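You operate a simulated robot arm through the tools that you are given. There is no shell and no other tool. Be economical: measure what you need, move in short steps, check, and stop when the job is done.

The job below is to be done with a simulated robot arm. You get a single attempt, and the scene is never put back.

Task
Fill the oil cup to MAX or a little over from the teal bottle.
Fine: shut the green drip lever first, spill nothing, close the lid and put the bottle back. Set down upright: teal bottle.
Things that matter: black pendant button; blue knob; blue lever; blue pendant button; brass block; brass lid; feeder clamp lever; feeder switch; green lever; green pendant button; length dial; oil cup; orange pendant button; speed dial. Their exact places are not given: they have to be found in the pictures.

It is judged by the outcome, as a careful person would: the job done as asked, and still so three seconds after it is handed in. It fails if anything else is knocked over, pushed out of place, dropped, spilled or broken. A push-on lid holds only when it is set on centred and level and pressed home; a screw cap is set on level and turned clockwise until tight.

Robot
A 7-joint arm with a two-finger gripper, on a carriage that runs on a rail from [-3, -963] to [5, 1417] (x, y) and turns from -2.286 to 3.526 rad about z. Base frame: it is fixed where the carriage stands at the start and does not move with it; the origin is on the floor, on the carriage's upright axis, x ahead of it, y to its left, z up. Lengths are in mm, angles in rad, forces in N, time in s.
Its first joint turns from -2.601 to 2.601 rad. Places, roughly: black pendant button [600, 400, 1100]; blue knob [800, 2000, 900]; blue lever [700, 1000, 700]; blue pendant button [600, 400, 1100]; brass block [600, 1000, 1000]; brass lid [800, 600, 1200]; feeder clamp lever [600, 900, 1000]; feeder switch [600, 700, 700]; green lever [800, 600, 1100]; green pendant button [600, 400, 1200]; length dial [700, 600, 900]; oil cup [900, 600, 1100]; orange pendant button [600, 400, 1000]; speed dial [600, 700, 600]; stop button [600, 400, 1300]; white pendant button [600, 400, 1200]. Payload 2.45 kg.
The TCP is the grasp point between the finger pads, 26 mm short of the fingertips. In the tool frame z runs along the fingers and y along their closing line. Largest opening 96 mm; the body of the gripper starts 69 mm behind the TCP.
Orientation is that of the tool frame in the base frame, as a unit quaternion [x, y, z, w]. With the fingers straight down and closing along the base's y, the tool's x points along the base's -x, its y along +y and its z along -z.

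Tools
- The arm moves only by the tool arm_command. Its argument "increments" is a list of rows, each an object of numbers (a shift or turn left out is 0, a gripper value left out holds the last): "tx", "ty", "tz": the shift along the tool's x, y, z in mm; "ax", "ay", "az": the turn, a rotation vector about the tool's x, y, z in rad. In form: [{"tx": .., "ty": .., "tz": .., "ax": .., "ay": .., "az": ..}, ...]. A call has 1 to 8 rows; each row shifts and turns the commanded pose from where the row before left it, along the tool's axes as they then stand. "grip" is the opening, from 0 (shut) to 1 (fully open), set as the call begins (left out, the last holds). Rows are played at 5 a second. More than 50 mm and 0.15 rad between two rows, or a gripper value outside its range, and nothing of the call is played. A pose out of reach is approached as far as the arm can. The call stops where the force on the tool passes 60 N (or 10 N more than at its start, if that is more) or the arm is blocked; 0.2 s more then pass. Each finger halts on what it meets, pressing with about 20 N; the grip force reading is that of the motor and also rises with nothing between the fingers. The clock runs only during rows and for 0.2 s after the last one: add rows that do not move to give the fingers time. It gives the time, the measured TCP pose, the force on the tool (base axes), the opening and the grip force at its end, in the units of the frame above (readings bear some noise), with the torque about the TCP (base axes, N m) and any sound that the robot's microphone picked up.
- Cameras (640 x 400 px; columns grow to the right, rows downward): "scene" is now at [27.8, 208.5, 1695]; the picture's right is [0.53, -0.85, 0.00], its down [-0.48, -0.30, -0.83] and it looks along [0.70, 0.44, -0.56] (base axes); focal length 255 px, centre (320, 200). "wrist" rides on the gripper at [82, 3, -98] in the tool frame; the picture's right is [-0.04, 1.00, 0.00], its down [-0.73, -0.03, -0.68] and it looks along [-0.68, -0.03, 0.73] (tool axes); focal length 256 px, centre (320, 200).
- camera(camera): a new picture of that camera. The clock stands still meanwhile.
- raise_lower(by): slides the trunk up (or, below 0, down) by that many mm; the arm and the scene camera ride with it, the base frame stays. It gives what a move gives, with no picture.
- roll_base(legs): drives the robot by 1 to 6 legs, each [ahead, left, turn to the left] in mm, mm and rad, along the robot's own axes; the way and the turn of a leg run together, so that a leg with both is an arc; at most 1500 mm and 3.142 rad a leg. The arm and the cameras ride along, it lands a little off, and it stops where it bumps. It keeps to its track: a leg is cut to what the track allows. It gives what a move gives.
- pan_tilt(pan, tilt): turns the head with the scene camera to pan (to the left, within 2.705 rad either way) and tilt (down, from -0.506 to 1.204), counted from straight ahead of the robot. It gives what a move gives.
- point_at(camera, pixels): for up to 12 pixels [column, row] of the newest picture of that camera ("zoom" is the newest enlarged one), the place [x, y, z] in the base frame of the surface seen there, good to about 2 mm, but the place of the scene camera against the robot may be out by one fixed shift of up to 12 mm in any direction. The clock stands still meanwhile.
- enlarge(camera, box): a new picture of the part [left, top, right, bottom] of that camera's present view, enlarged. The clock stands still meanwhile.
- finish_job(): hands the job in; it is judged then, once.

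Keep the steps short. Do not move on a guess: measure, check each grasp and each placing, and mend mistakes. In all there are 80 turns and 68 pictures (those below and enlarged ones count). Leave the gripper open and the arm clear of the work at the hand-in unless told otherwise, and finish with a single line.

The tools are called after "Request:" as name(argument=value, ...) on one line, values as JSON. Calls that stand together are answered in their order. arm_command: Moves the arm, as the interface text tells. Its arguments: {"type":"object","properties":{"increments":{"type":"array","items":{"type":"object","properties":{"tx":{"type":"number"},"ty":{"type":"number"},"tz":{"type":"number"},"ax":{"type":"number"},"ay":{"type":"number"},"az":{"type":"number"}}}},"grip":{"type":"number"}},"required":["increments"]} The other tools are called the same way: raise_lower (by) slides the trunk up or down; roll_base (legs) drives the base; pan_tilt (pan, tilt) turns the head that bears the scene camera; camera (camera) takes a picture; point_at (camera, pixels) gives the place of the surface under pixels of a picture; enlarge (camera, box) takes an enlarged picture of a part of a camera's view; finish_job () hands the job in.

At the start:

```text
time: 0.0
tcp_pos: [729.8, 549.9, 1369.2]
tool_rot: [0.0, 1.0, 0.002, 0.002]
wrist_force: [-0.9, -0.3, 0.2]
torque: [0.01, 0.03, 0.01]
width: 96.1
grasp_force: 0.1
trunk travel left (down, up): [-675.0, 35.0]
robot x, y, heading: [0.2, 0.7, -0.004]
head pan, tilt: [0.564, 0.599]
```

scene: 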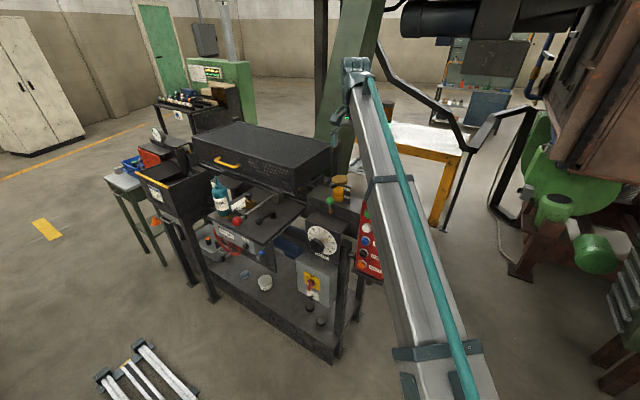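
wrist: 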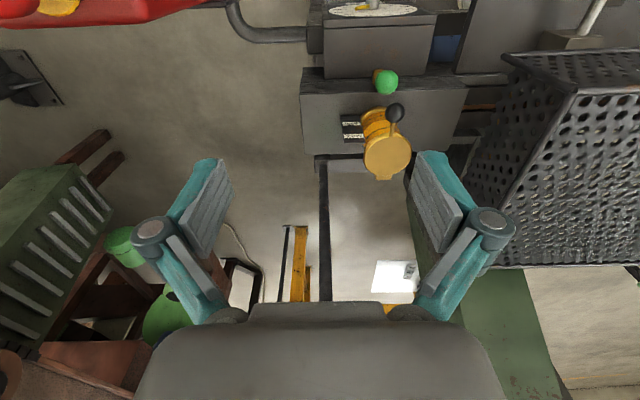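

I see the machine with the brass oil cup near scene (340,185), and the teal bottle near (220,195). I'll enlarge both.

Request:
enlarge(camera="scene", box=[290, 160, 390, 222])

Request:
enlarge(camera="wrist", box=[290, 50, 480, 190])

Request:
enlarge(camera="scene", box=[180, 160, 300, 260])

```text
6.40 times, centred on (340, 191) of scene
```

zoom: 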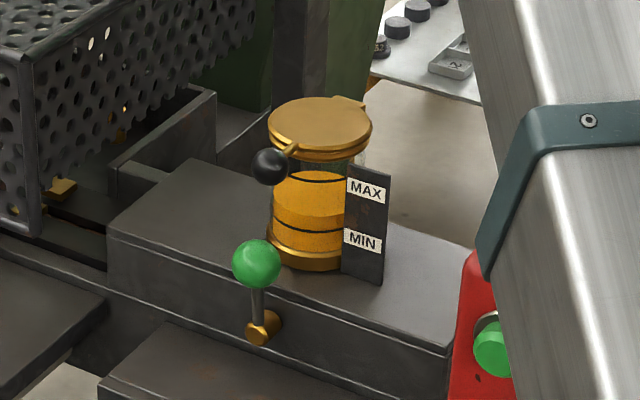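

```text
2.86 times, centred on (385, 120) of wrist
```

zoom: 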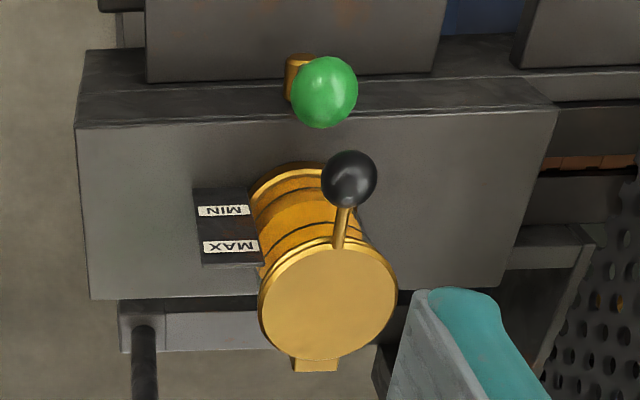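

```text
4.00 times, centred on (240, 210) of scene
```

zoom: 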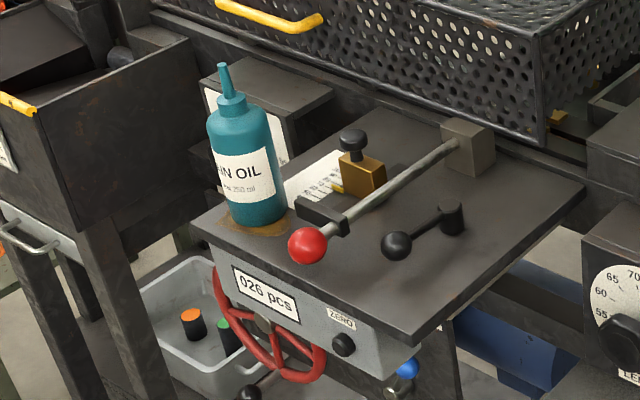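

Next I measure the key points: bottle, lever, lid and cup.

Request:
point_at(camera="zoom", pixels=[[222, 67], [230, 100], [240, 118], [245, 175], [255, 222], [268, 228], [215, 235], [308, 245], [360, 175], [400, 245], [352, 138], [560, 190]])

Request:
point_at(camera="wrist", pixels=[[386, 82], [378, 74], [387, 155], [395, 113], [385, 176], [365, 155], [408, 155], [391, 135], [345, 122], [320, 110], [440, 110], [370, 140]])

Request:
point_at(camera="scene", pixels=[[330.2, 200.8], [331, 210.5], [340, 179.3], [332.2, 185.8], [347.3, 189.4], [320, 192], [338, 198], [346, 197.5]])

```text
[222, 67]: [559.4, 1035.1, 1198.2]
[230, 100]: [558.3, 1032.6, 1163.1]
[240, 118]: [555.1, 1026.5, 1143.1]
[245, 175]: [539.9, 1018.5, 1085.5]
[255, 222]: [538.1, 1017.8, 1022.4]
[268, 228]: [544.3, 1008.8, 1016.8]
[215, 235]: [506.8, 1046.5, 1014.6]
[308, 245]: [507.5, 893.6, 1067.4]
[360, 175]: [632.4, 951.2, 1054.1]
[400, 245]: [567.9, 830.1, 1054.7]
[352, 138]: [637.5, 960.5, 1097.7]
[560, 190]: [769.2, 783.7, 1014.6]
```

```text
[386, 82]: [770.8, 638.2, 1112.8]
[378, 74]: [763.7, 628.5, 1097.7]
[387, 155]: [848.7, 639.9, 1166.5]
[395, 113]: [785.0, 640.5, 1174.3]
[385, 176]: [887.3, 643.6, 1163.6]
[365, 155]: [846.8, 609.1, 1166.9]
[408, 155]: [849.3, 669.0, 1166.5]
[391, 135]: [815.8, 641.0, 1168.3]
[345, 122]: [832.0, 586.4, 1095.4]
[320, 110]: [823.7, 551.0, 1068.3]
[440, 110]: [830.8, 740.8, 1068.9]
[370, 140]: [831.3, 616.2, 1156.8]
```

```text
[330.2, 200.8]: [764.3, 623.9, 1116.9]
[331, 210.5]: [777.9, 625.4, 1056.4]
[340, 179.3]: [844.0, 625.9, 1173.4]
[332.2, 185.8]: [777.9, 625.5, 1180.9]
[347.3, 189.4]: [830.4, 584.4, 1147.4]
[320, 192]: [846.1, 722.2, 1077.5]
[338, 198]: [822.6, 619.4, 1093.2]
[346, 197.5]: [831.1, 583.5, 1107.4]
```

The lid is hinged on the far side (+x), with its knob toward the robot. I'll look much closer at the lever and the cup.

Request:
enlarge(camera="scene", box=[316, 195, 348, 215])

Request:
enlarge(camera="scene", box=[324, 172, 356, 204])

```text
16.00 times, centred on (332, 205) of scene
```

zoom: 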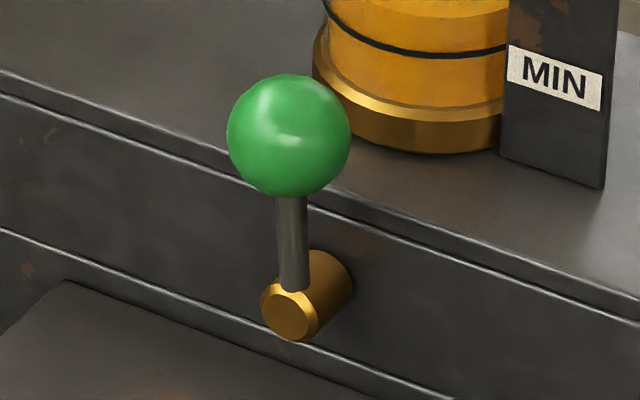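

```text
12.50 times, centred on (340, 188) of scene
```

zoom: 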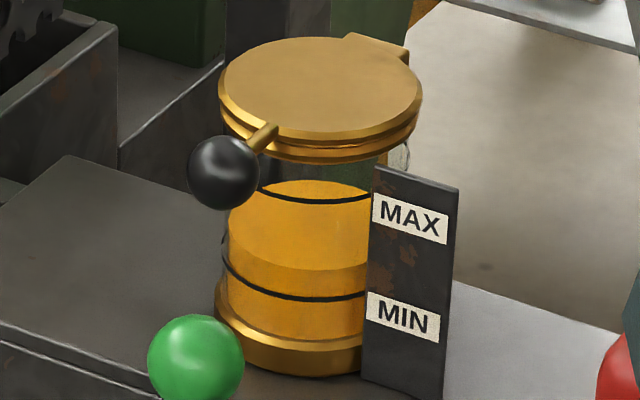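

The lever pivots about x and is standing up, and the oil is just above MIN. The carriage should stand about level with the cup, so I drive left along the rail; the arm is high at z 1369.

Request:
roll_base(legs=[[0, 640, 0]])

Request:
camera(camera="scene")

```text
time: 3.6
tcp_pos: [731.9, 1188.7, 1370.1]
tool_rot: [0.0, 1.0, 0.002, 0.003]
wrist_force: [-0.7, 0.8, 0.1]
torque: [-0.02, 0.02, -0.01]
width: 96.1
grasp_force: 0.0
trunk travel left (down, up): [-675.0, 35.0]
robot x, y, heading: [2.0, 639.2, 0.0]
head pan, tilt: [0.564, 0.599]
```

```text
60 pictures are left
```

scene: 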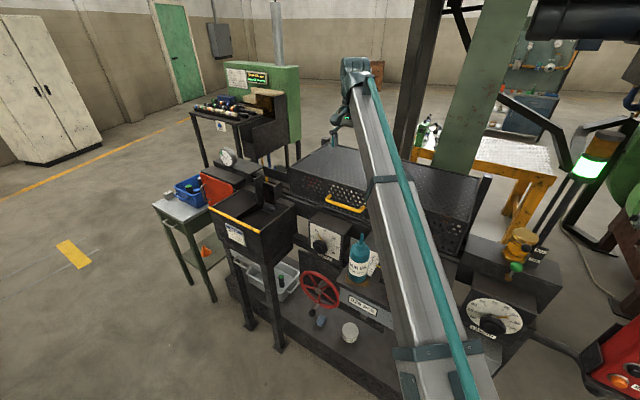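

Now I bring the arm back to in front of the lever at height: -y 540, -x 120.

Request:
arm_command(increments=[{"ty": -47, "tx": 15}, {"ty": -47, "tx": 15}, {"ty": -47, "tx": 15}, {"ty": -47, "tx": 15}, {"ty": -47, "tx": 15}, {"ty": -47, "tx": 15}, {"ty": -47, "tx": 15}, {"ty": -47, "tx": 15}], grip=0)

Request:
arm_command(increments=[{"ty": -47}, {"ty": -47}, {"ty": -47}, {"ty": -20}, {"ay": -0.13}, {"ay": -0.13}, {"ay": -0.13}, {"ay": -0.13}])

Request:
camera(camera="wrist")

```text
time: 5.4
tcp_pos: [658.4, 833.9, 1264.8]
tool_rot: [-0.001, 1.0, 0.004, 0.008]
wrist_force: [0.2, -0.4, -0.4]
torque: [0.01, -0.01, 0.03]
width: 0.0
grasp_force: 20.0
out of reach, approached as far as the arm can: row 1, 2, 3, 4, 5, 6, 7, 8
trunk travel left (down, up): [-675.0, 35.0]
robot x, y, heading: [3.4, 636.5, 0.001]
head pan, tilt: [0.564, 0.599]
```

```text
time: 7.2
tcp_pos: [665.1, 677.1, 1251.0]
tool_rot: [0.0, 0.965, 0.001, 0.261]
wrist_force: [-0.2, -0.8, 0.1]
torque: [0.01, 0.03, 0.02]
width: 0.0
grasp_force: 20.3
out of reach, approached as far as the arm can: row 1, 2, 3
trunk travel left (down, up): [-675.0, 35.0]
robot x, y, heading: [0.9, 638.6, 0.0]
head pan, tilt: [0.564, 0.599]
```

```text
59 pictures are left
```

wrist: 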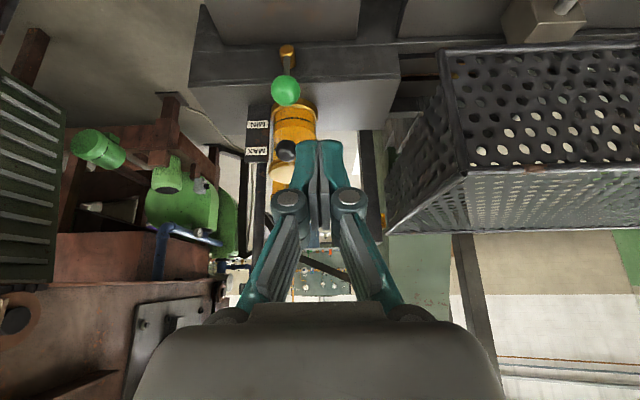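

The view is upside down (image down = up in the world, image right = +y). I measure the lever, knob and cup from here.

Request:
enlarge(camera="wrist", box=[220, 30, 380, 210])

Request:
point_at(camera="wrist", pixels=[[286, 90], [274, 90], [298, 90], [286, 78], [288, 50], [288, 58], [288, 152], [282, 172], [258, 154], [295, 125], [230, 90], [320, 90]])

```text
2.22 times, centred on (300, 120) of wrist
```

zoom: 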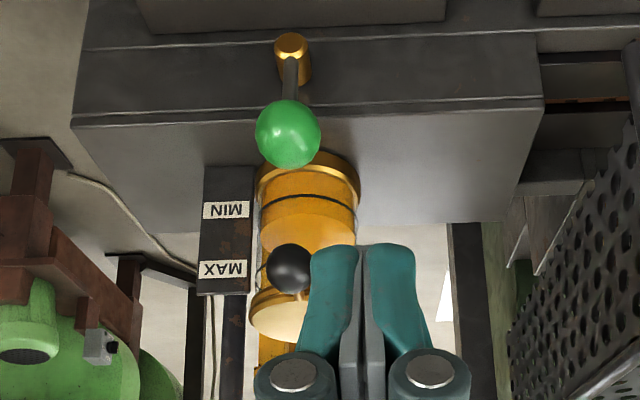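

```text
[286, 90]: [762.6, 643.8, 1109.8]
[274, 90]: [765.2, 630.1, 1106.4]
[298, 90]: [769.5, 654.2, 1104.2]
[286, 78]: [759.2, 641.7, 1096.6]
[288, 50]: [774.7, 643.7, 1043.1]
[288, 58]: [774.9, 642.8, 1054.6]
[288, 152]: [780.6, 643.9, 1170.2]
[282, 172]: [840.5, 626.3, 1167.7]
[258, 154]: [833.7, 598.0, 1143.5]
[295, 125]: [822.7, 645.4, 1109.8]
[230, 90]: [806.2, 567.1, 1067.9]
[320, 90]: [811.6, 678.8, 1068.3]
```

Ball centre is about (774, 643, 1107), pivot about (785, 643, 1048), lid knob about (790, 643, 1172). I bring the closed fingertips to the +y side of the ball first.

Request:
arm_command(increments=[{"tx": -5.7, "tz": 41}, {"tx": -5.7, "tz": 41}, {"tx": -5.7, "tz": 41}, {"tx": -5.7, "tz": 41}, {}])

Request:
camera(camera="wrist")

```text
time: 8.4
tcp_pos: [767.0, 675.8, 1120.5]
tool_rot: [0.0, 0.966, 0.001, 0.26]
wrist_force: [1.2, -0.4, 0.5]
torque: [-0.01, 0.01, -0.02]
width: 0.1
grasp_force: 20.1
trunk travel left (down, up): [-675.0, 35.0]
robot x, y, heading: [1.5, 638.0, 0.001]
head pan, tilt: [0.564, 0.599]
```

```text
57 pictures are left
```

wrist: 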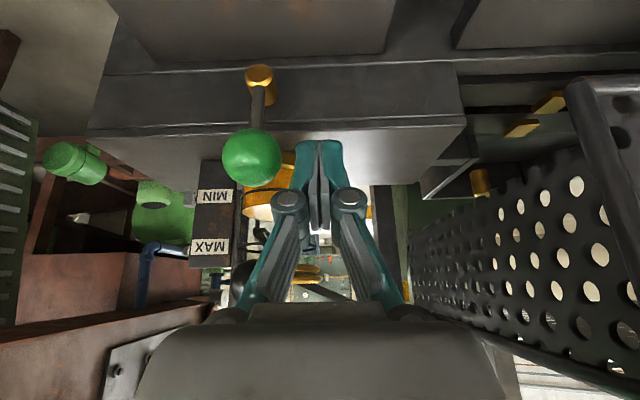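

Fingertips sit beside the ball. Gentle push toward -y.

Request:
arm_command(increments=[{"ty": -8}, {"ty": -8}, {"ty": -8}, {"ty": -8}, {}])

Request:
camera(camera="wrist")

```text
time: 9.6
tcp_pos: [767.1, 645.3, 1120.6]
tool_rot: [-0.001, 0.966, 0.003, 0.258]
wrist_force: [0.6, 0.4, 0.1]
torque: [0.01, -0.03, 0.0]
width: 0.2
grasp_force: 20.5
trunk travel left (down, up): [-675.0, 35.0]
robot x, y, heading: [0.4, 639.7, 0.008]
head pan, tilt: [0.564, 0.599]
```

```text
56 pictures are left
```

wrist: 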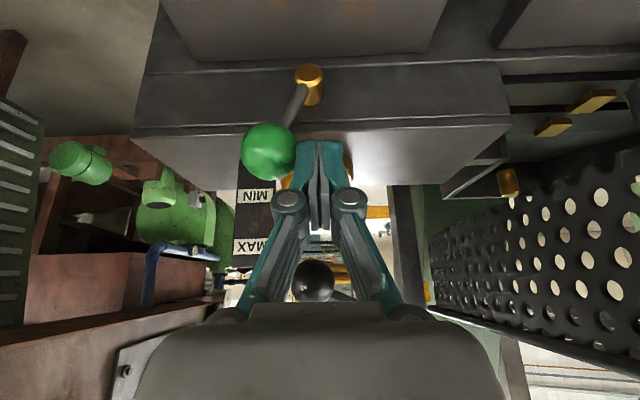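

It turns freely this way. I continue along the arc to horizontal, ending with a push from above.

Request:
arm_command(increments=[{"ty": -12}, {"ty": -12}, {"ty": -10, "tx": 3, "tz": 5.2}, {"ty": -10, "tx": 4, "tz": 6.9}, {"ty": -6, "tx": 6, "tz": 10.4}, {"ty": -4, "tx": 6.5, "tz": 11.3}, {}])

Request:
camera(camera="wrist")

```text
time: 11.2
tcp_pos: [767.8, 593.6, 1083.1]
tool_rot: [-0.001, 0.965, 0.003, 0.262]
wrist_force: [1.8, 5.5, 22.7]
torque: [-0.03, -0.11, 0.0]
width: 0.0
grasp_force: 20.0
trunk travel left (down, up): [-675.0, 35.0]
robot x, y, heading: [3.6, 642.1, 0.005]
head pan, tilt: [0.564, 0.599]
```

```text
55 pictures are left
```

wrist: 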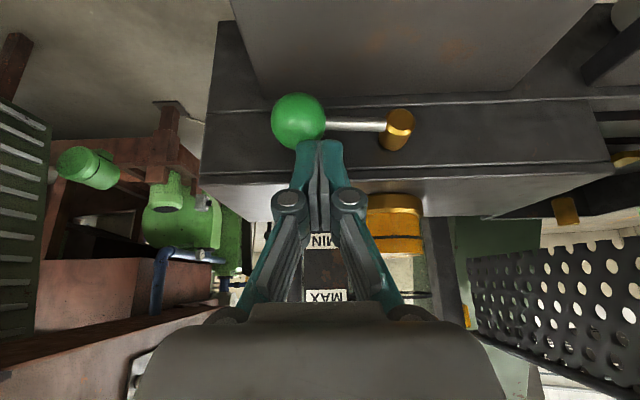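

The lever is now horizontal and against its stop (22 N). I back off and line up in front of the lid knob with the fingers half open.

Request:
arm_command(increments=[{"tz": -40}, {"tz": -40}, {"tz": -40}, {"ty": 25}, {"ty": 24.5}, {}])

Request:
arm_command(increments=[{}, {}, {}], grip=0.55)

Request:
camera(camera="wrist")

```text
time: 12.6
tcp_pos: [707.1, 638.2, 1185.2]
tool_rot: [0.0, 0.966, 0.001, 0.26]
wrist_force: [0.8, 0.3, 0.5]
torque: [0.01, 0.01, 0.01]
width: 0.0
grasp_force: 20.0
trunk travel left (down, up): [-675.0, 35.0]
robot x, y, heading: [1.5, 639.5, -0.004]
head pan, tilt: [0.564, 0.599]
```

```text
time: 13.4
tcp_pos: [706.9, 637.9, 1184.0]
tool_rot: [-0.001, 0.966, 0.001, 0.259]
wrist_force: [0.2, -0.4, 0.5]
torque: [0.01, -0.03, -0.02]
width: 53.0
grasp_force: 0.0
trunk travel left (down, up): [-675.0, 35.0]
robot x, y, heading: [1.8, 634.8, -0.003]
head pan, tilt: [0.564, 0.599]
```

```text
54 pictures are left
```

wrist: 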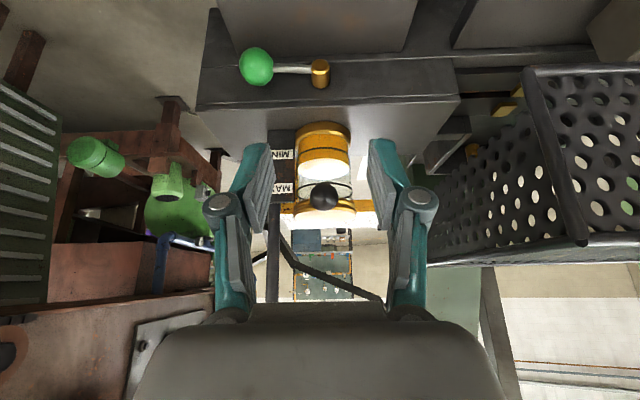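

Lever stays shut. I measure the knob, lid and cup from here.

Request:
enlarge(camera="wrist", box=[270, 110, 380, 230])

Request:
point_at(camera="wrist", pixels=[[325, 196], [314, 196], [336, 196], [325, 187], [325, 205], [302, 207], [348, 207], [325, 165], [325, 140], [303, 165], [346, 165], [325, 215]])

```text
3.33 times, centred on (325, 170) of wrist
```

zoom: 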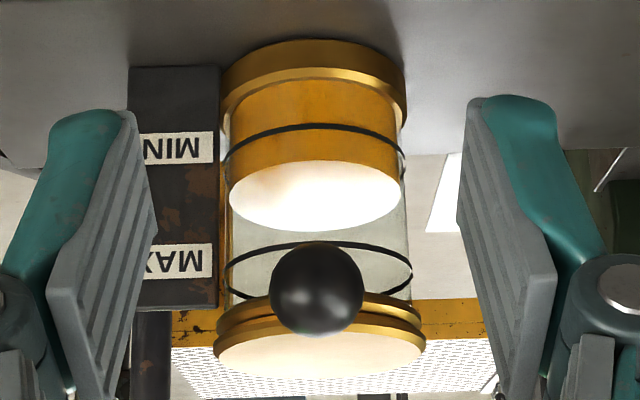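

```text
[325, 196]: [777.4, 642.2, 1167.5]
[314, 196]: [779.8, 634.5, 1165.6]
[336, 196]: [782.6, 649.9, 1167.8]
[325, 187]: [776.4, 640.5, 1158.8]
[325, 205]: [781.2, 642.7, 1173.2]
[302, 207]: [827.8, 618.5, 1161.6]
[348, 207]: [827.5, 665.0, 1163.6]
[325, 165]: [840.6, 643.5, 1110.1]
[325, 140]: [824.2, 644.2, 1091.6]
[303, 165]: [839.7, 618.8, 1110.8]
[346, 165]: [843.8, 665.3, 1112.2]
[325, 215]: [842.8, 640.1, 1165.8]
```

Knob centre is about (787, 642, 1165) and oil surface z is about 1110. I move in to straddle the knob.

Request:
arm_command(increments=[{"tx": -20, "tz": 14, "ty": 2}, {"tx": -20, "tz": 14, "ty": 2}, {"tx": -19.7, "tz": 14.5}, {}])

Request:
camera(camera="wrist")

```text
time: 14.4
tcp_pos: [780.1, 643.9, 1176.6]
tool_rot: [-0.001, 0.966, 0.002, 0.259]
wrist_force: [-0.6, 0.3, 0.0]
torque: [-0.02, 0.01, -0.01]
width: 53.0
grasp_force: 0.1
trunk travel left (down, up): [-675.0, 35.0]
robot x, y, heading: [3.0, 639.7, 0.002]
head pan, tilt: [0.564, 0.599]
```

```text
52 pictures are left
```

wrist: 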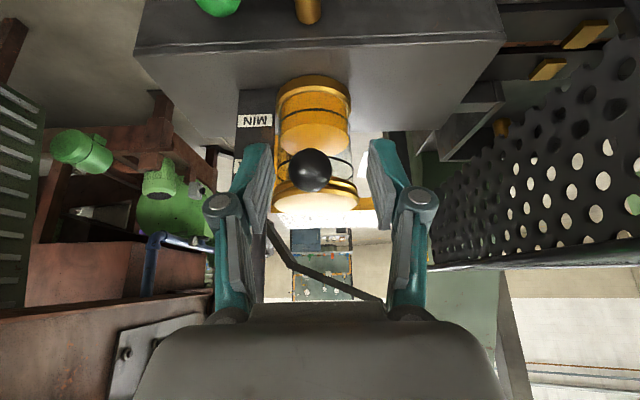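

The knob lies between the pads. I close.

Request:
arm_command(increments=[{"ty": -1.5}, {}, {}, {}], grip=0)

```text
time: 15.4
tcp_pos: [779.8, 640.4, 1177.4]
tool_rot: [0.001, 0.966, 0.001, 0.259]
wrist_force: [0.3, -17.6, 1.1]
torque: [-0.24, -0.11, -0.16]
width: 22.4
grasp_force: 44.8
trunk travel left (down, up): [-675.0, 35.0]
robot x, y, heading: [-2.1, 638.1, 0.003]
head pan, tilt: [0.564, 0.599]
```

Gripped (22 mm knob). I lift along the hinge arc, a first part of 30°.

Request:
arm_command(increments=[{"ty": -1.5, "tx": -7.8, "tz": -10.2}, {"tx": -7.8, "tz": -10.2}, {"tx": -10.2, "tz": -7.8}, {"tx": -10.2, "tz": -7.8}, {}])

Request:
camera(camera="wrist")

```text
time: 16.6
tcp_pos: [794.4, 638.5, 1227.4]
tool_rot: [0.0, 0.966, 0.002, 0.259]
wrist_force: [-3.0, -16.6, -12.7]
torque: [-0.3, 1.31, -0.07]
width: 22.6
grasp_force: 45.5
trunk travel left (down, up): [-675.0, 35.0]
robot x, y, heading: [1.6, 634.7, 0.004]
head pan, tilt: [0.564, 0.599]
```

```text
51 pictures are left
```

wrist: 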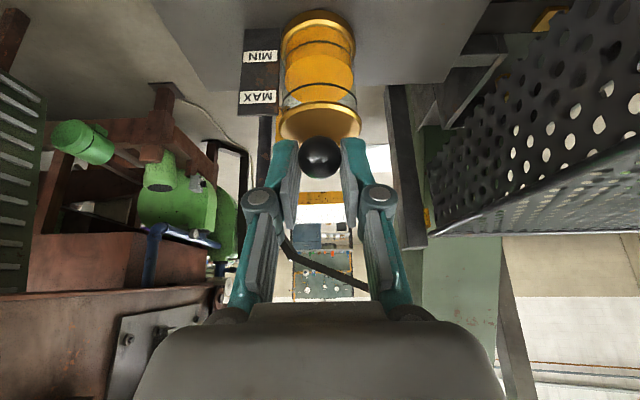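

The lid is opening with the knob held. I continue along the arc.

Request:
arm_command(increments=[{"ty": -1.5, "tx": -11.8, "tz": -4.9}, {"tx": -11.8, "tz": -4.9}, {"tx": -12.7, "tz": -1.7}, {"tx": -12.7, "tz": -1.7}, {"tx": -12.7, "tz": 1.7}, {"tx": -12.7, "tz": 1.7}, {}])

Request:
camera(camera="wrist")

```text
time: 18.2
tcp_pos: [854.1, 640.1, 1273.0]
tool_rot: [-0.001, 0.966, 0.002, 0.26]
wrist_force: [0.1, 0.0, 0.0]
torque: [0.01, -0.02, -0.04]
width: 0.0
grasp_force: 28.6
trunk travel left (down, up): [-675.0, 35.0]
robot x, y, heading: [3.9, 638.2, -0.001]
head pan, tilt: [0.564, 0.599]
```

```text
50 pictures are left
```

wrist: 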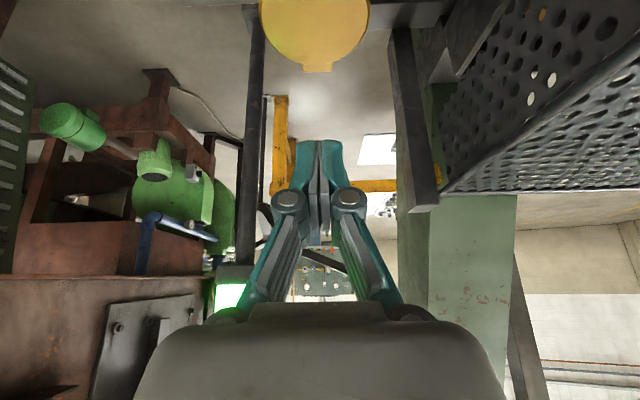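

The knob slipped and the lid fell shut again. I measure the hinge for a truer arc.

Request:
point_at(camera="wrist", pixels=[[317, 70], [306, 64], [330, 64], [317, 55], [262, 5], [367, 5], [315, 10]])

Request:
enlarge(camera="wrist", box=[240, 0, 400, 100])

```text
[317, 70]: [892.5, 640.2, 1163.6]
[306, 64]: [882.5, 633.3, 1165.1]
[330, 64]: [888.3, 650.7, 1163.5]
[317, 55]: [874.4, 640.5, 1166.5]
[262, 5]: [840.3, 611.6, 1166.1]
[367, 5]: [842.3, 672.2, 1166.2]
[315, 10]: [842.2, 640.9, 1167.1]
```

```text
4.00 times, centred on (320, 50) of wrist
```

zoom: 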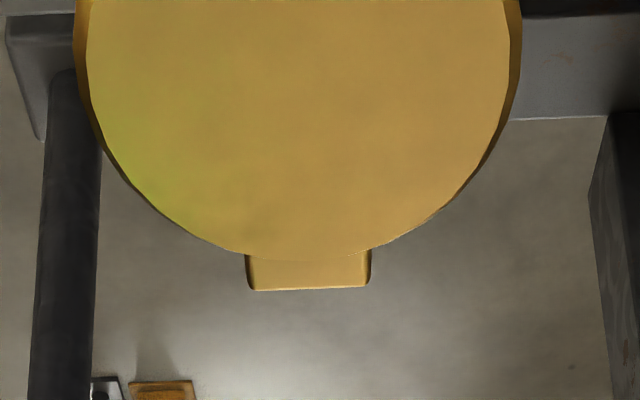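

Hinge axis is around (883, 1158). I go back in front of the knob, open, and take a deeper grip.

Request:
arm_command(increments=[{"tx": 43, "tz": 0.9, "ty": 1}, {"tx": 43, "tz": 0.9, "ty": 1}, {"tx": 43, "tz": 0.9}, {"tx": 43, "tz": 0.9}, {}])

Request:
arm_command(increments=[{}, {}, {}], grip=0.45)

Request:
camera(camera="wrist")

```text
time: 19.4
tcp_pos: [705.7, 642.4, 1183.4]
tool_rot: [0.0, 0.966, 0.001, 0.259]
wrist_force: [-0.2, 0.3, 0.8]
torque: [0.04, -0.01, -0.01]
width: 0.0
grasp_force: 28.8
trunk travel left (down, up): [-675.0, 35.0]
robot x, y, heading: [2.5, 637.8, -0.001]
head pan, tilt: [0.564, 0.599]
```

```text
time: 20.2
tcp_pos: [705.8, 643.1, 1182.8]
tool_rot: [-0.001, 0.966, 0.001, 0.259]
wrist_force: [0.5, 0.2, -0.2]
torque: [0.01, 0.02, 0.02]
width: 43.0
grasp_force: 0.1
trunk travel left (down, up): [-675.0, 35.0]
robot x, y, heading: [4.8, 637.1, 0.001]
head pan, tilt: [0.564, 0.599]
```

```text
48 pictures are left
```

wrist: 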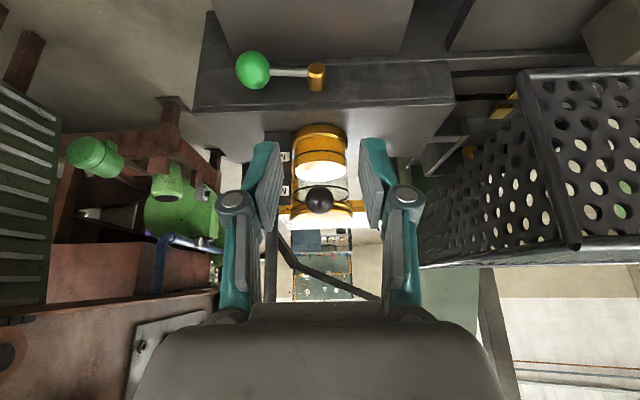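

Request:
arm_command(increments=[{"tx": -20.4, "tz": 16.8}, {"tx": -20.4, "tz": 16.8}, {"tx": -20.3, "tz": 16.7, "ty": -0.5}, {}])

Request:
arm_command(increments=[{}, {}, {}], grip=0)

Request:
camera(camera="wrist")

```text
time: 21.2
tcp_pos: [783.8, 640.1, 1170.4]
tool_rot: [-0.001, 0.966, 0.002, 0.26]
wrist_force: [0.4, -0.1, 0.3]
torque: [-0.01, -0.02, -0.02]
width: 43.1
grasp_force: 0.0
trunk travel left (down, up): [-675.0, 35.0]
robot x, y, heading: [4.2, 636.5, 0.007]
head pan, tilt: [0.564, 0.599]
```

```text
time: 22.0
tcp_pos: [784.2, 640.1, 1169.6]
tool_rot: [0.0, 0.966, 0.001, 0.259]
wrist_force: [2.0, -6.5, -0.2]
torque: [-0.06, -0.02, -0.04]
width: 22.3
grasp_force: 45.0
trunk travel left (down, up): [-675.0, 35.0]
robot x, y, heading: [2.4, 640.8, 0.001]
head pan, tilt: [0.564, 0.599]
```

```text
47 pictures are left
```

wrist: 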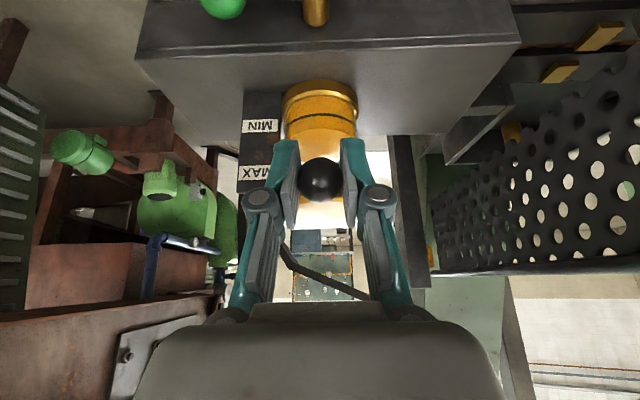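

A deeper grip now. I lift along the corrected arc to about 50° and read forces.

Request:
arm_command(increments=[{"tx": -8.8, "tz": -9.9}, {"tx": -8.9, "tz": -9.8}, {"tx": -10.6, "tz": -6.8}, {"tx": -10.6, "tz": -6.7}, {"tx": -12, "tz": -3.8}, {"tx": -12, "tz": -3.8}])

Request:
camera(camera="wrist")

```text
time: 23.4
tcp_pos: [815.7, 639.3, 1238.3]
tool_rot: [0.001, 0.966, 0.002, 0.259]
wrist_force: [-12.6, -9.6, -2.7]
torque: [-0.11, 1.24, 0.02]
width: 21.9
grasp_force: 44.9
trunk travel left (down, up): [-675.0, 35.0]
robot x, y, heading: [6.4, 637.8, 0.001]
head pan, tilt: [0.564, 0.599]
```

```text
46 pictures are left
```

wrist: 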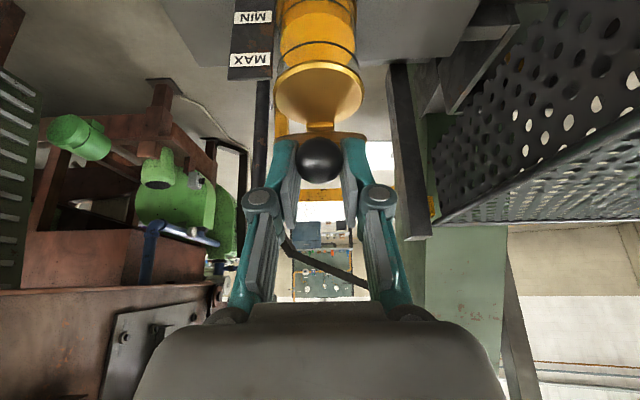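

Request:
point_at(camera="wrist", pixels=[[320, 160], [320, 143], [320, 178], [320, 133], [285, 135], [357, 135], [320, 126], [320, 100], [280, 90], [360, 90], [320, 70]])

Request:
enlarge(camera="wrist", box=[240, 0, 400, 200])

```text
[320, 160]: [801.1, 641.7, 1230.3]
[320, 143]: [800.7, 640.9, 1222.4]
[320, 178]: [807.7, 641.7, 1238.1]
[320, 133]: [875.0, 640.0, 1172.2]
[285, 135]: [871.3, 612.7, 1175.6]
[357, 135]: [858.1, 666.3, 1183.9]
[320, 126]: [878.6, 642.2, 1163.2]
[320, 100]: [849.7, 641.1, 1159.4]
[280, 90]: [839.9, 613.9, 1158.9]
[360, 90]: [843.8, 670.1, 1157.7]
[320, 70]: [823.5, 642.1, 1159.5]
```

```text
2.00 times, centred on (320, 100) of wrist
```

zoom: 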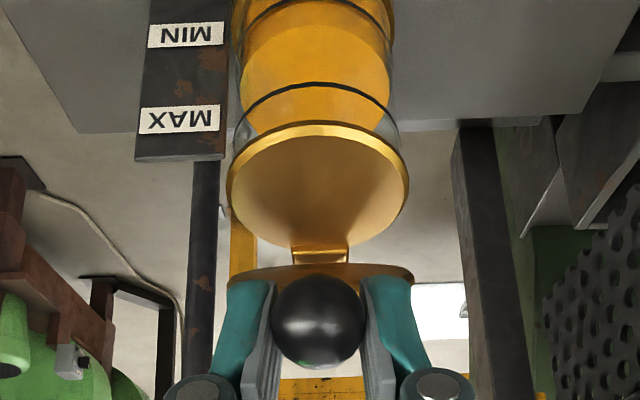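

The ball lags about 6° and is slipping sideways in the pads, so gripping isn't reliable. I lower the lid gently and will push it up from underneath with closed fingers instead.

Request:
arm_command(increments=[{"tx": 11, "tz": 5.5}, {"tx": 11, "tz": 5.6}, {"tx": 9.8, "tz": 8.4}, {"tx": 9.8, "tz": 8.5}, {"tx": 9.2, "tz": 12}, {}])

Request:
arm_command(increments=[{}, {}, {"tx": 30, "tz": -20}, {"tx": 30, "tz": -20}, {}], grip=0.5)

Request:
camera(camera="wrist")

```text
time: 24.8
tcp_pos: [792.4, 639.0, 1177.2]
tool_rot: [0.0, 0.966, 0.003, 0.26]
wrist_force: [2.6, -14.2, 9.2]
torque: [-0.05, -1.0, 0.04]
width: 21.7
grasp_force: 45.0
trunk travel left (down, up): [-675.0, 35.0]
robot x, y, heading: [5.7, 635.7, 0.002]
head pan, tilt: [0.564, 0.599]
```

```text
time: 26.0
tcp_pos: [722.3, 641.9, 1182.4]
tool_rot: [0.0, 0.966, 0.001, 0.259]
wrist_force: [-0.1, -0.9, 0.4]
torque: [-0.01, 0.0, 0.01]
width: 48.1
grasp_force: 0.1
trunk travel left (down, up): [-675.0, 35.0]
robot x, y, heading: [1.6, 634.9, 0.003]
head pan, tilt: [0.564, 0.599]
```

```text
44 pictures are left
```

wrist: 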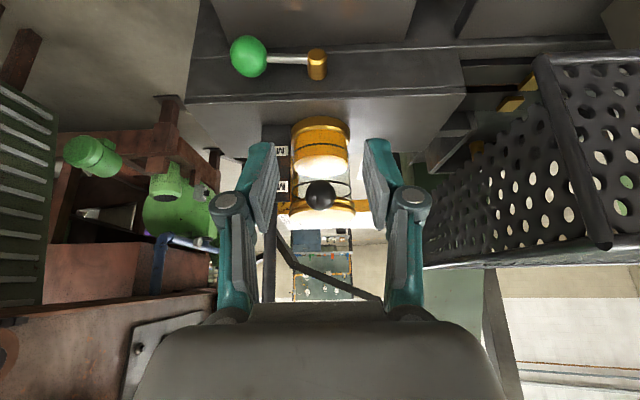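

The lid is back down. I close the fingers, tilt the tool to about 60°, and slip under the knob.

Request:
arm_command(increments=[{"ay": -0.13}, {"ay": -0.13}, {"ay": -0.13}, {"ay": -0.135}, {"tx": 20}, {"tz": 25}, {"tz": 25}, {}], grip=0)

Request:
camera(camera="wrist")

```text
time: 27.8
tcp_pos: [753.9, 642.5, 1138.8]
tool_rot: [0.0, 0.866, 0.002, 0.501]
wrist_force: [-0.3, -0.3, 0.3]
torque: [0.01, -0.03, 0.0]
width: 0.0
grasp_force: 19.2
trunk travel left (down, up): [-675.0, 35.0]
robot x, y, heading: [3.2, 640.0, 0.003]
head pan, tilt: [0.564, 0.599]
```

```text
43 pictures are left
```

wrist: 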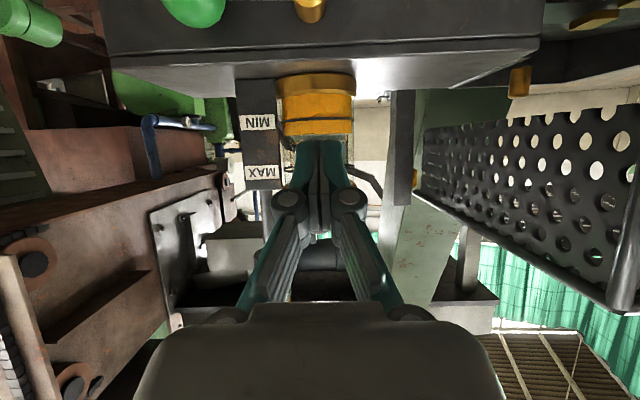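

The fingertips are under the knob. I push up along the arc to about 40°.

Request:
arm_command(increments=[{"tx": -8, "tz": 1}, {"tx": -8, "tz": 1}, {"tx": -14, "tz": -4.6}, {"tx": -14, "tz": -4.6}, {"tx": -17, "tz": 0}, {"tx": -17, "tz": 0}, {}])

Request:
camera(camera="wrist")

```text
time: 29.4
tcp_pos: [787.9, 641.3, 1211.2]
tool_rot: [0.0, 0.865, 0.002, 0.501]
wrist_force: [-1.0, 0.1, 0.2]
torque: [-0.01, -0.02, 0.02]
width: 0.1
grasp_force: 20.9
trunk travel left (down, up): [-675.0, 35.0]
robot x, y, heading: [2.9, 640.4, 0.004]
head pan, tilt: [0.564, 0.599]
```

```text
42 pictures are left
```

wrist: 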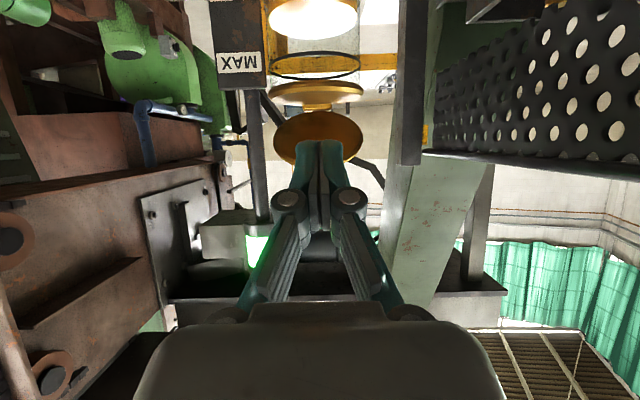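

The lid rides on the fingers with almost no load. I continue past vertical, swinging the tool back toward vertical.

Request:
arm_command(increments=[{"tx": -18.1, "tz": 3, "ay": 0.131}, {"tx": -18.4, "tz": 0.6, "ay": 0.131}, {"tx": -17.8, "tz": 4.5, "ay": 0.131}, {"tx": -18.3, "tz": 2.2, "ay": 0.131}, {"tx": -17.1, "tz": 5.9, "ay": 0.131}, {"tx": -17.7, "tz": 3.6, "ay": 0.131}, {}])

Request:
camera(camera="wrist")

Request:
camera(camera="scene")

```text
time: 31.0
tcp_pos: [879.0, 639.7, 1266.7]
tool_rot: [0.0, 0.991, 0.002, 0.13]
wrist_force: [0.4, -0.3, 0.4]
torque: [-0.01, 0.01, 0.02]
width: 0.2
grasp_force: 28.7
trunk travel left (down, up): [-675.0, 35.0]
robot x, y, heading: [0.7, 634.8, -0.001]
head pan, tilt: [0.564, 0.599]
```

```text
41 pictures are left
```

wrist: 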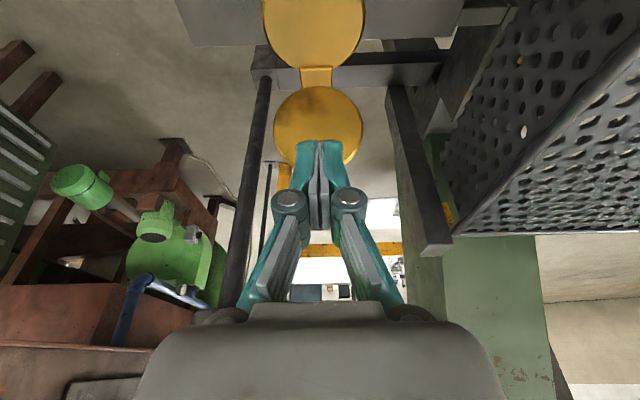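

```text
40 pictures are left
```

scene: 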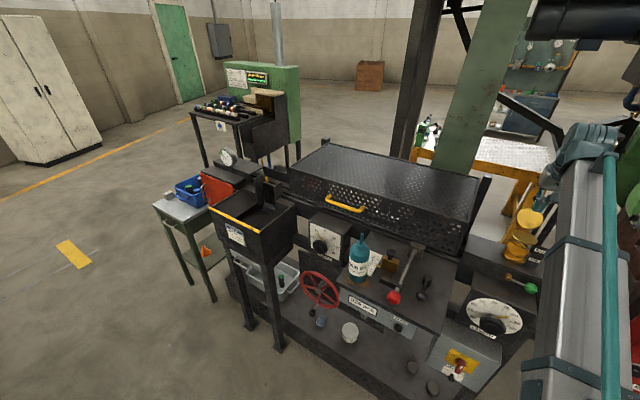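

The lid is up. I back off 60 mm in -x and check that it stays.

Request:
arm_command(increments=[{"tx": 29, "tz": -7.8}, {"tx": 29, "tz": -7.8}, {"tx": 29, "tz": -7.8}, {"tx": 29, "tz": -7.8}, {}, {}])

Request:
camera(camera="wrist")

Request:
enlarge(camera="scene", box=[490, 190, 560, 260])

```text
time: 32.4
tcp_pos: [756.1, 640.7, 1265.4]
tool_rot: [0.001, 0.991, 0.001, 0.132]
wrist_force: [-0.3, 0.1, 0.2]
torque: [0.02, 0.01, -0.01]
width: 0.3
grasp_force: 28.1
trunk travel left (down, up): [-675.0, 35.0]
robot x, y, heading: [0.1, 635.5, 0.001]
head pan, tilt: [0.564, 0.599]
```

```text
39 pictures are left
```

wrist: 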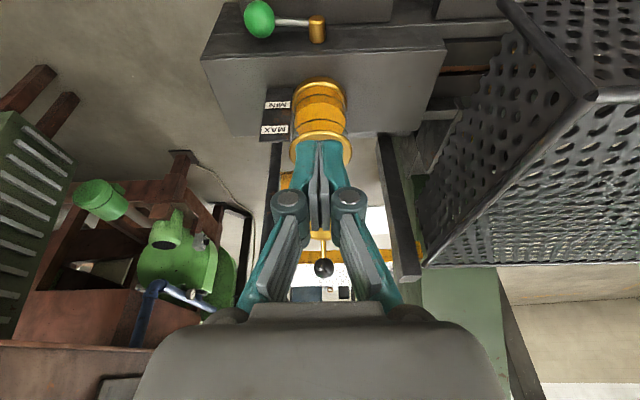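

```text
5.71 times, centred on (525, 225) of scene
```

zoom: 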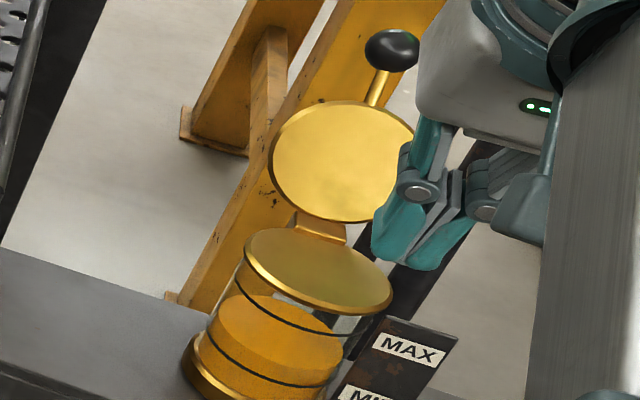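

The lid stays open, past vertical. Now the bottle, at about (358,257) in the scene picture: zoom in and measure it and its surroundings.

Request:
enlarge(camera="scene", box=[300, 210, 440, 310])

Request:
point_at(camera="zoom", pixels=[[277, 112], [268, 150], [267, 170], [232, 240], [264, 245], [298, 240], [266, 315], [90, 80], [200, 110], [440, 240], [420, 370], [330, 230]])

```text
4.00 times, centred on (370, 260) of scene
```

zoom: 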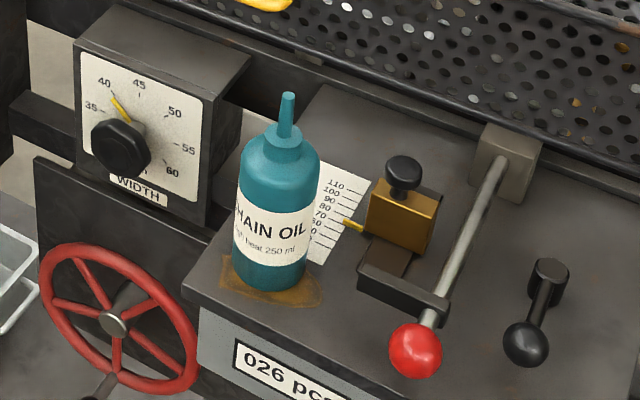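

```text
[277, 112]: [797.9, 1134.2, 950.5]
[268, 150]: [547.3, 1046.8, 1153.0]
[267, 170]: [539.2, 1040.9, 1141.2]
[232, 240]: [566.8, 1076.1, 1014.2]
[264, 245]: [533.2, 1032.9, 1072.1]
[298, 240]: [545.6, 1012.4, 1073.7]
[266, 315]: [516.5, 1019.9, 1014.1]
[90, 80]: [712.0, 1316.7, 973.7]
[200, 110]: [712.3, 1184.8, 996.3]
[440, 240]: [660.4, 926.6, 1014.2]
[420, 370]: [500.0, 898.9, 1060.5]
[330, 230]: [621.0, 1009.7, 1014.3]
```

The bottle is about 60 mm wide with axis about (562, 1050) and its base at z about 1012. I'll grip it with the tool tilted about 60°. First I retract and tilt, staying high.

Request:
arm_command(increments=[{"tx": 38.6, "tz": -10.4, "ay": -0.131}, {"tx": 37, "tz": -15.3, "ay": -0.131}, {"tx": 34.6, "tz": -20, "ay": -0.131}, {"tx": 31.7, "tz": -24.4, "ay": -0.131}, {"tx": 28.3, "tz": -28.3, "ay": -0.131}, {"tx": 24.4, "tz": -31.7, "ay": -0.131}, {}], grip=1)

```text
time: 34.0
tcp_pos: [619.0, 643.7, 1334.8]
tool_rot: [-0.001, 0.865, 0.003, 0.501]
wrist_force: [-1.2, -1.2, -0.1]
torque: [-0.01, -0.01, -0.04]
width: 95.9
grasp_force: 0.1
out of reach, approached as far as the arm can: row 4, 5, 6
trunk travel left (down, up): [-675.0, 35.0]
robot x, y, heading: [3.2, 638.8, 0.003]
head pan, tilt: [0.564, 0.599]
```

The arm is at its inner limit here, so the carriage should stand further back along the rail. First I swing the arm left 45° at this height (away from the pendant), then drive -160.

Request:
arm_command(increments=[{"ty": 49, "ax": -0.068, "az": -0.0393}, {"ty": 49, "ax": -0.068, "az": -0.0393}, {"ty": 49, "ax": -0.068, "az": -0.0393}, {"ty": 49, "ax": -0.068, "az": -0.0393}, {"ty": 49, "ax": -0.068, "az": -0.0393}])

Request:
arm_command(increments=[{"ty": 49, "ax": -0.068, "az": -0.0393}, {"ty": 49, "ax": -0.068, "az": -0.0393}, {"ty": 49, "ax": -0.068, "az": -0.0393}, {"ty": 49, "ax": -0.068, "az": -0.0393}, {"ty": 49, "ax": -0.068, "az": -0.0393}])

Request:
roll_base(legs=[[0, -160, 0]])

Request:
camera(camera="wrist")

```text
time: 35.2
tcp_pos: [580.3, 883.3, 1335.0]
tool_rot: [-0.17, 0.848, 0.1, 0.491]
wrist_force: [-0.4, -0.5, 0.1]
torque: [-0.02, 0.0, 0.01]
width: 96.1
grasp_force: 0.1
trunk travel left (down, up): [-675.0, 35.0]
robot x, y, heading: [5.9, 640.3, 0.001]
head pan, tilt: [0.564, 0.599]
```

```text
time: 36.4
tcp_pos: [450.7, 1089.6, 1337.0]
tool_rot: [-0.332, 0.799, 0.193, 0.463]
wrist_force: [0.1, -0.2, 0.1]
torque: [-0.01, -0.01, 0.03]
width: 95.9
grasp_force: 0.0
trunk travel left (down, up): [-675.0, 35.0]
robot x, y, heading: [2.4, 641.8, 0.004]
head pan, tilt: [0.564, 0.599]
```

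```text
time: 37.8
tcp_pos: [455.3, 930.0, 1336.6]
tool_rot: [-0.329, 0.8, 0.192, 0.464]
wrist_force: [-0.6, -0.4, 0.0]
torque: [0.03, -0.02, 0.04]
width: 96.0
grasp_force: 0.1
trunk travel left (down, up): [-675.0, 35.0]
robot x, y, heading: [1.0, 480.1, -0.003]
head pan, tilt: [0.564, 0.599]
```

```text
36 pictures are left
```

wrist: 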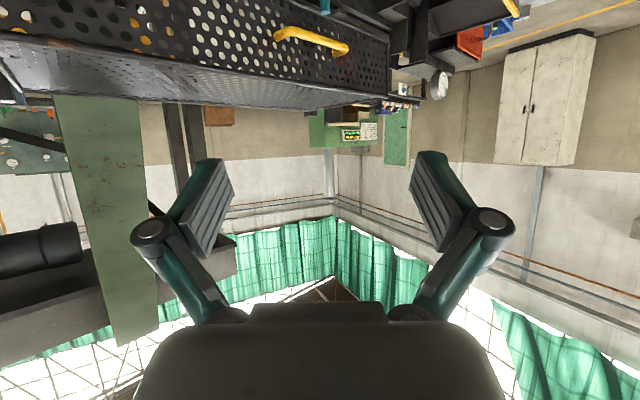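

Now lower about 190 mm to look at the bottle with the wrist camera (staying above the red knob at z about 1065).

Request:
arm_command(increments=[{"tx": 41, "tz": 24}, {"tx": 41, "tz": 24}, {"tx": 41, "tz": 24}, {"tx": 41, "tz": 24}, {}])

Request:
camera(camera="wrist")

```text
time: 39.0
tcp_pos: [481.7, 962.2, 1159.7]
tool_rot: [-0.33, 0.8, 0.192, 0.464]
wrist_force: [-0.4, -0.1, 0.6]
torque: [0.01, -0.01, 0.0]
width: 96.0
grasp_force: 0.2
out of reach, approached as far as the arm can: row 2, 3, 4
trunk travel left (down, up): [-675.0, 35.0]
robot x, y, heading: [1.3, 483.6, -0.004]
head pan, tilt: [0.564, 0.599]
```

```text
35 pictures are left
```

wrist: 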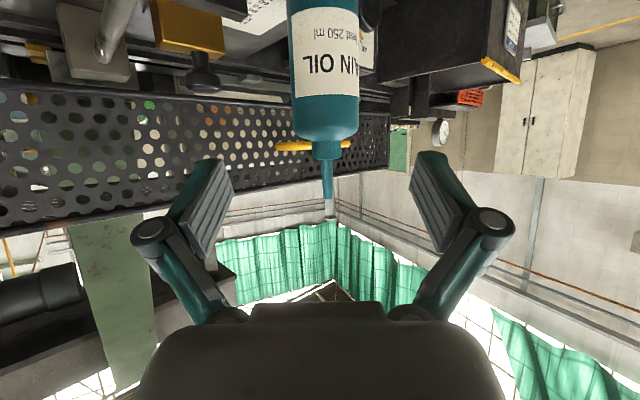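

The bottle is straight ahead (upside down in view). I measure it.

Request:
point_at(camera="wrist", pixels=[[326, 90], [296, 90], [356, 90], [327, 205], [327, 160], [327, 150], [327, 130], [300, 50], [350, 50], [325, 5]])

```text
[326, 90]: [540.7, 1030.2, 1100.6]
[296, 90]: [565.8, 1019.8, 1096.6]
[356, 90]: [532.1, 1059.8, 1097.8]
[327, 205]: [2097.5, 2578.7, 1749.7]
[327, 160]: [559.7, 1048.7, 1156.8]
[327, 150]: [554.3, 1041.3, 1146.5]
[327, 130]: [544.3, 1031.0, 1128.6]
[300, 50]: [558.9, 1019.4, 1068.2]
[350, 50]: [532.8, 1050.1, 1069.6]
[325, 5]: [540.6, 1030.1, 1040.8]
```

Bottle axis is (562, 1051). I approach straight along the fingers to straddle it at z about 1085.

Request:
arm_command(increments=[{"tx": 1.3, "ty": 3.2, "tz": 35}, {"tx": 1.3, "ty": 3.2, "tz": 35}, {"tx": 1.3, "tz": 35}, {"tx": 1.3, "tz": 36}, {}])

Request:
camera(camera="wrist")

```text
time: 40.2
tcp_pos: [560.3, 1050.1, 1087.8]
tool_rot: [-0.329, 0.8, 0.191, 0.464]
wrist_force: [-0.3, -0.7, 0.4]
torque: [-0.01, 0.0, -0.03]
width: 95.9
grasp_force: 0.2
trunk travel left (down, up): [-675.0, 35.0]
robot x, y, heading: [1.1, 478.9, -0.002]
head pan, tilt: [0.564, 0.599]
```

```text
34 pictures are left
```

wrist: 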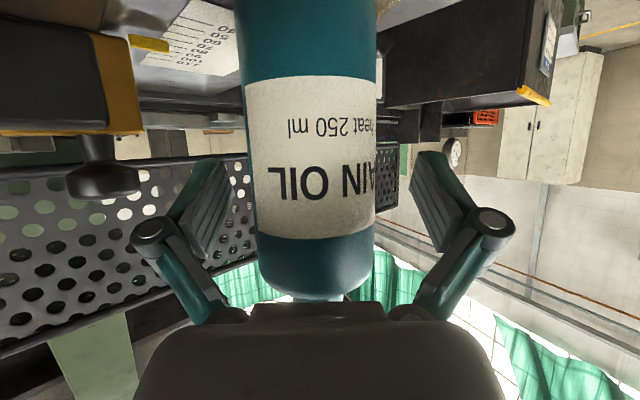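

Centred. I close the gripper on the bottle.

Request:
arm_command(increments=[{}, {}, {}, {}], grip=0)

```text
time: 41.2
tcp_pos: [560.8, 1050.7, 1087.4]
tool_rot: [-0.33, 0.8, 0.192, 0.463]
wrist_force: [0.6, -0.6, 2.0]
torque: [-0.03, 0.01, 0.0]
width: 58.3
grasp_force: 19.9
trunk travel left (down, up): [-675.0, 35.0]
robot x, y, heading: [4.9, 481.9, -0.005]
head pan, tilt: [0.564, 0.599]
```

Held (58 mm). I lift straight up.

Request:
arm_command(increments=[{"tx": -17.3, "tz": -10}, {"tx": -34.6, "tz": -20}, {"tx": -34.6, "tz": -20}, {"tx": -34.6, "tz": -20}, {}])

Request:
camera(camera="wrist")

```text
time: 42.4
tcp_pos: [561.7, 1051.2, 1227.6]
tool_rot: [-0.329, 0.8, 0.191, 0.464]
wrist_force: [0.2, 0.0, -2.5]
torque: [-0.01, 0.01, 0.0]
width: 57.9
grasp_force: 19.6
trunk travel left (down, up): [-675.0, 35.0]
robot x, y, heading: [1.2, 484.2, -0.001]
head pan, tilt: [0.564, 0.599]
```

```text
33 pictures are left
```

wrist: 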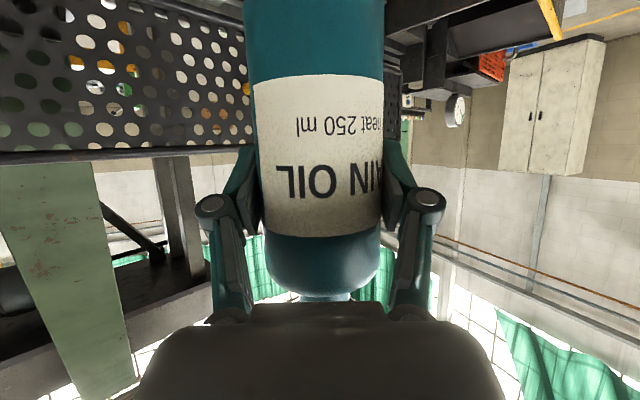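

Lifted, about 2.5 N. Before carrying it to the cup I check the guard's corner and the cup in the scene view.

Request:
pan_tilt(pan=0.35, tilt=0.6)

Request:
camera(camera="scene")

```text
time: 43.1
tcp_pos: [562.2, 1052.8, 1227.3]
tool_rot: [-0.329, 0.8, 0.191, 0.463]
wrist_force: [-0.7, 0.0, -2.4]
torque: [-0.03, 0.04, -0.01]
width: 58.1
grasp_force: 19.7
trunk travel left (down, up): [-675.0, 35.0]
robot x, y, heading: [-1.7, 484.0, -0.007]
head pan, tilt: [0.351, 0.6]
```

```text
32 pictures are left
```

scene: 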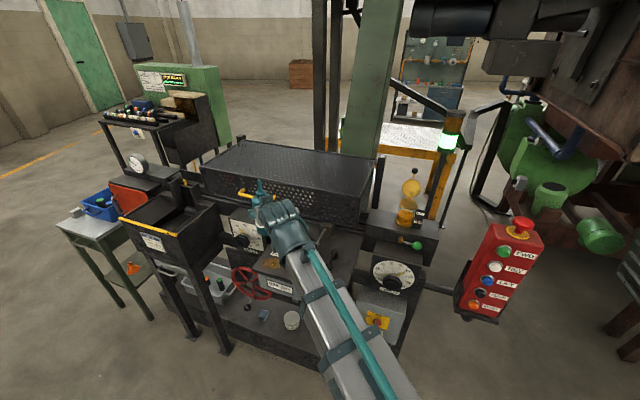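

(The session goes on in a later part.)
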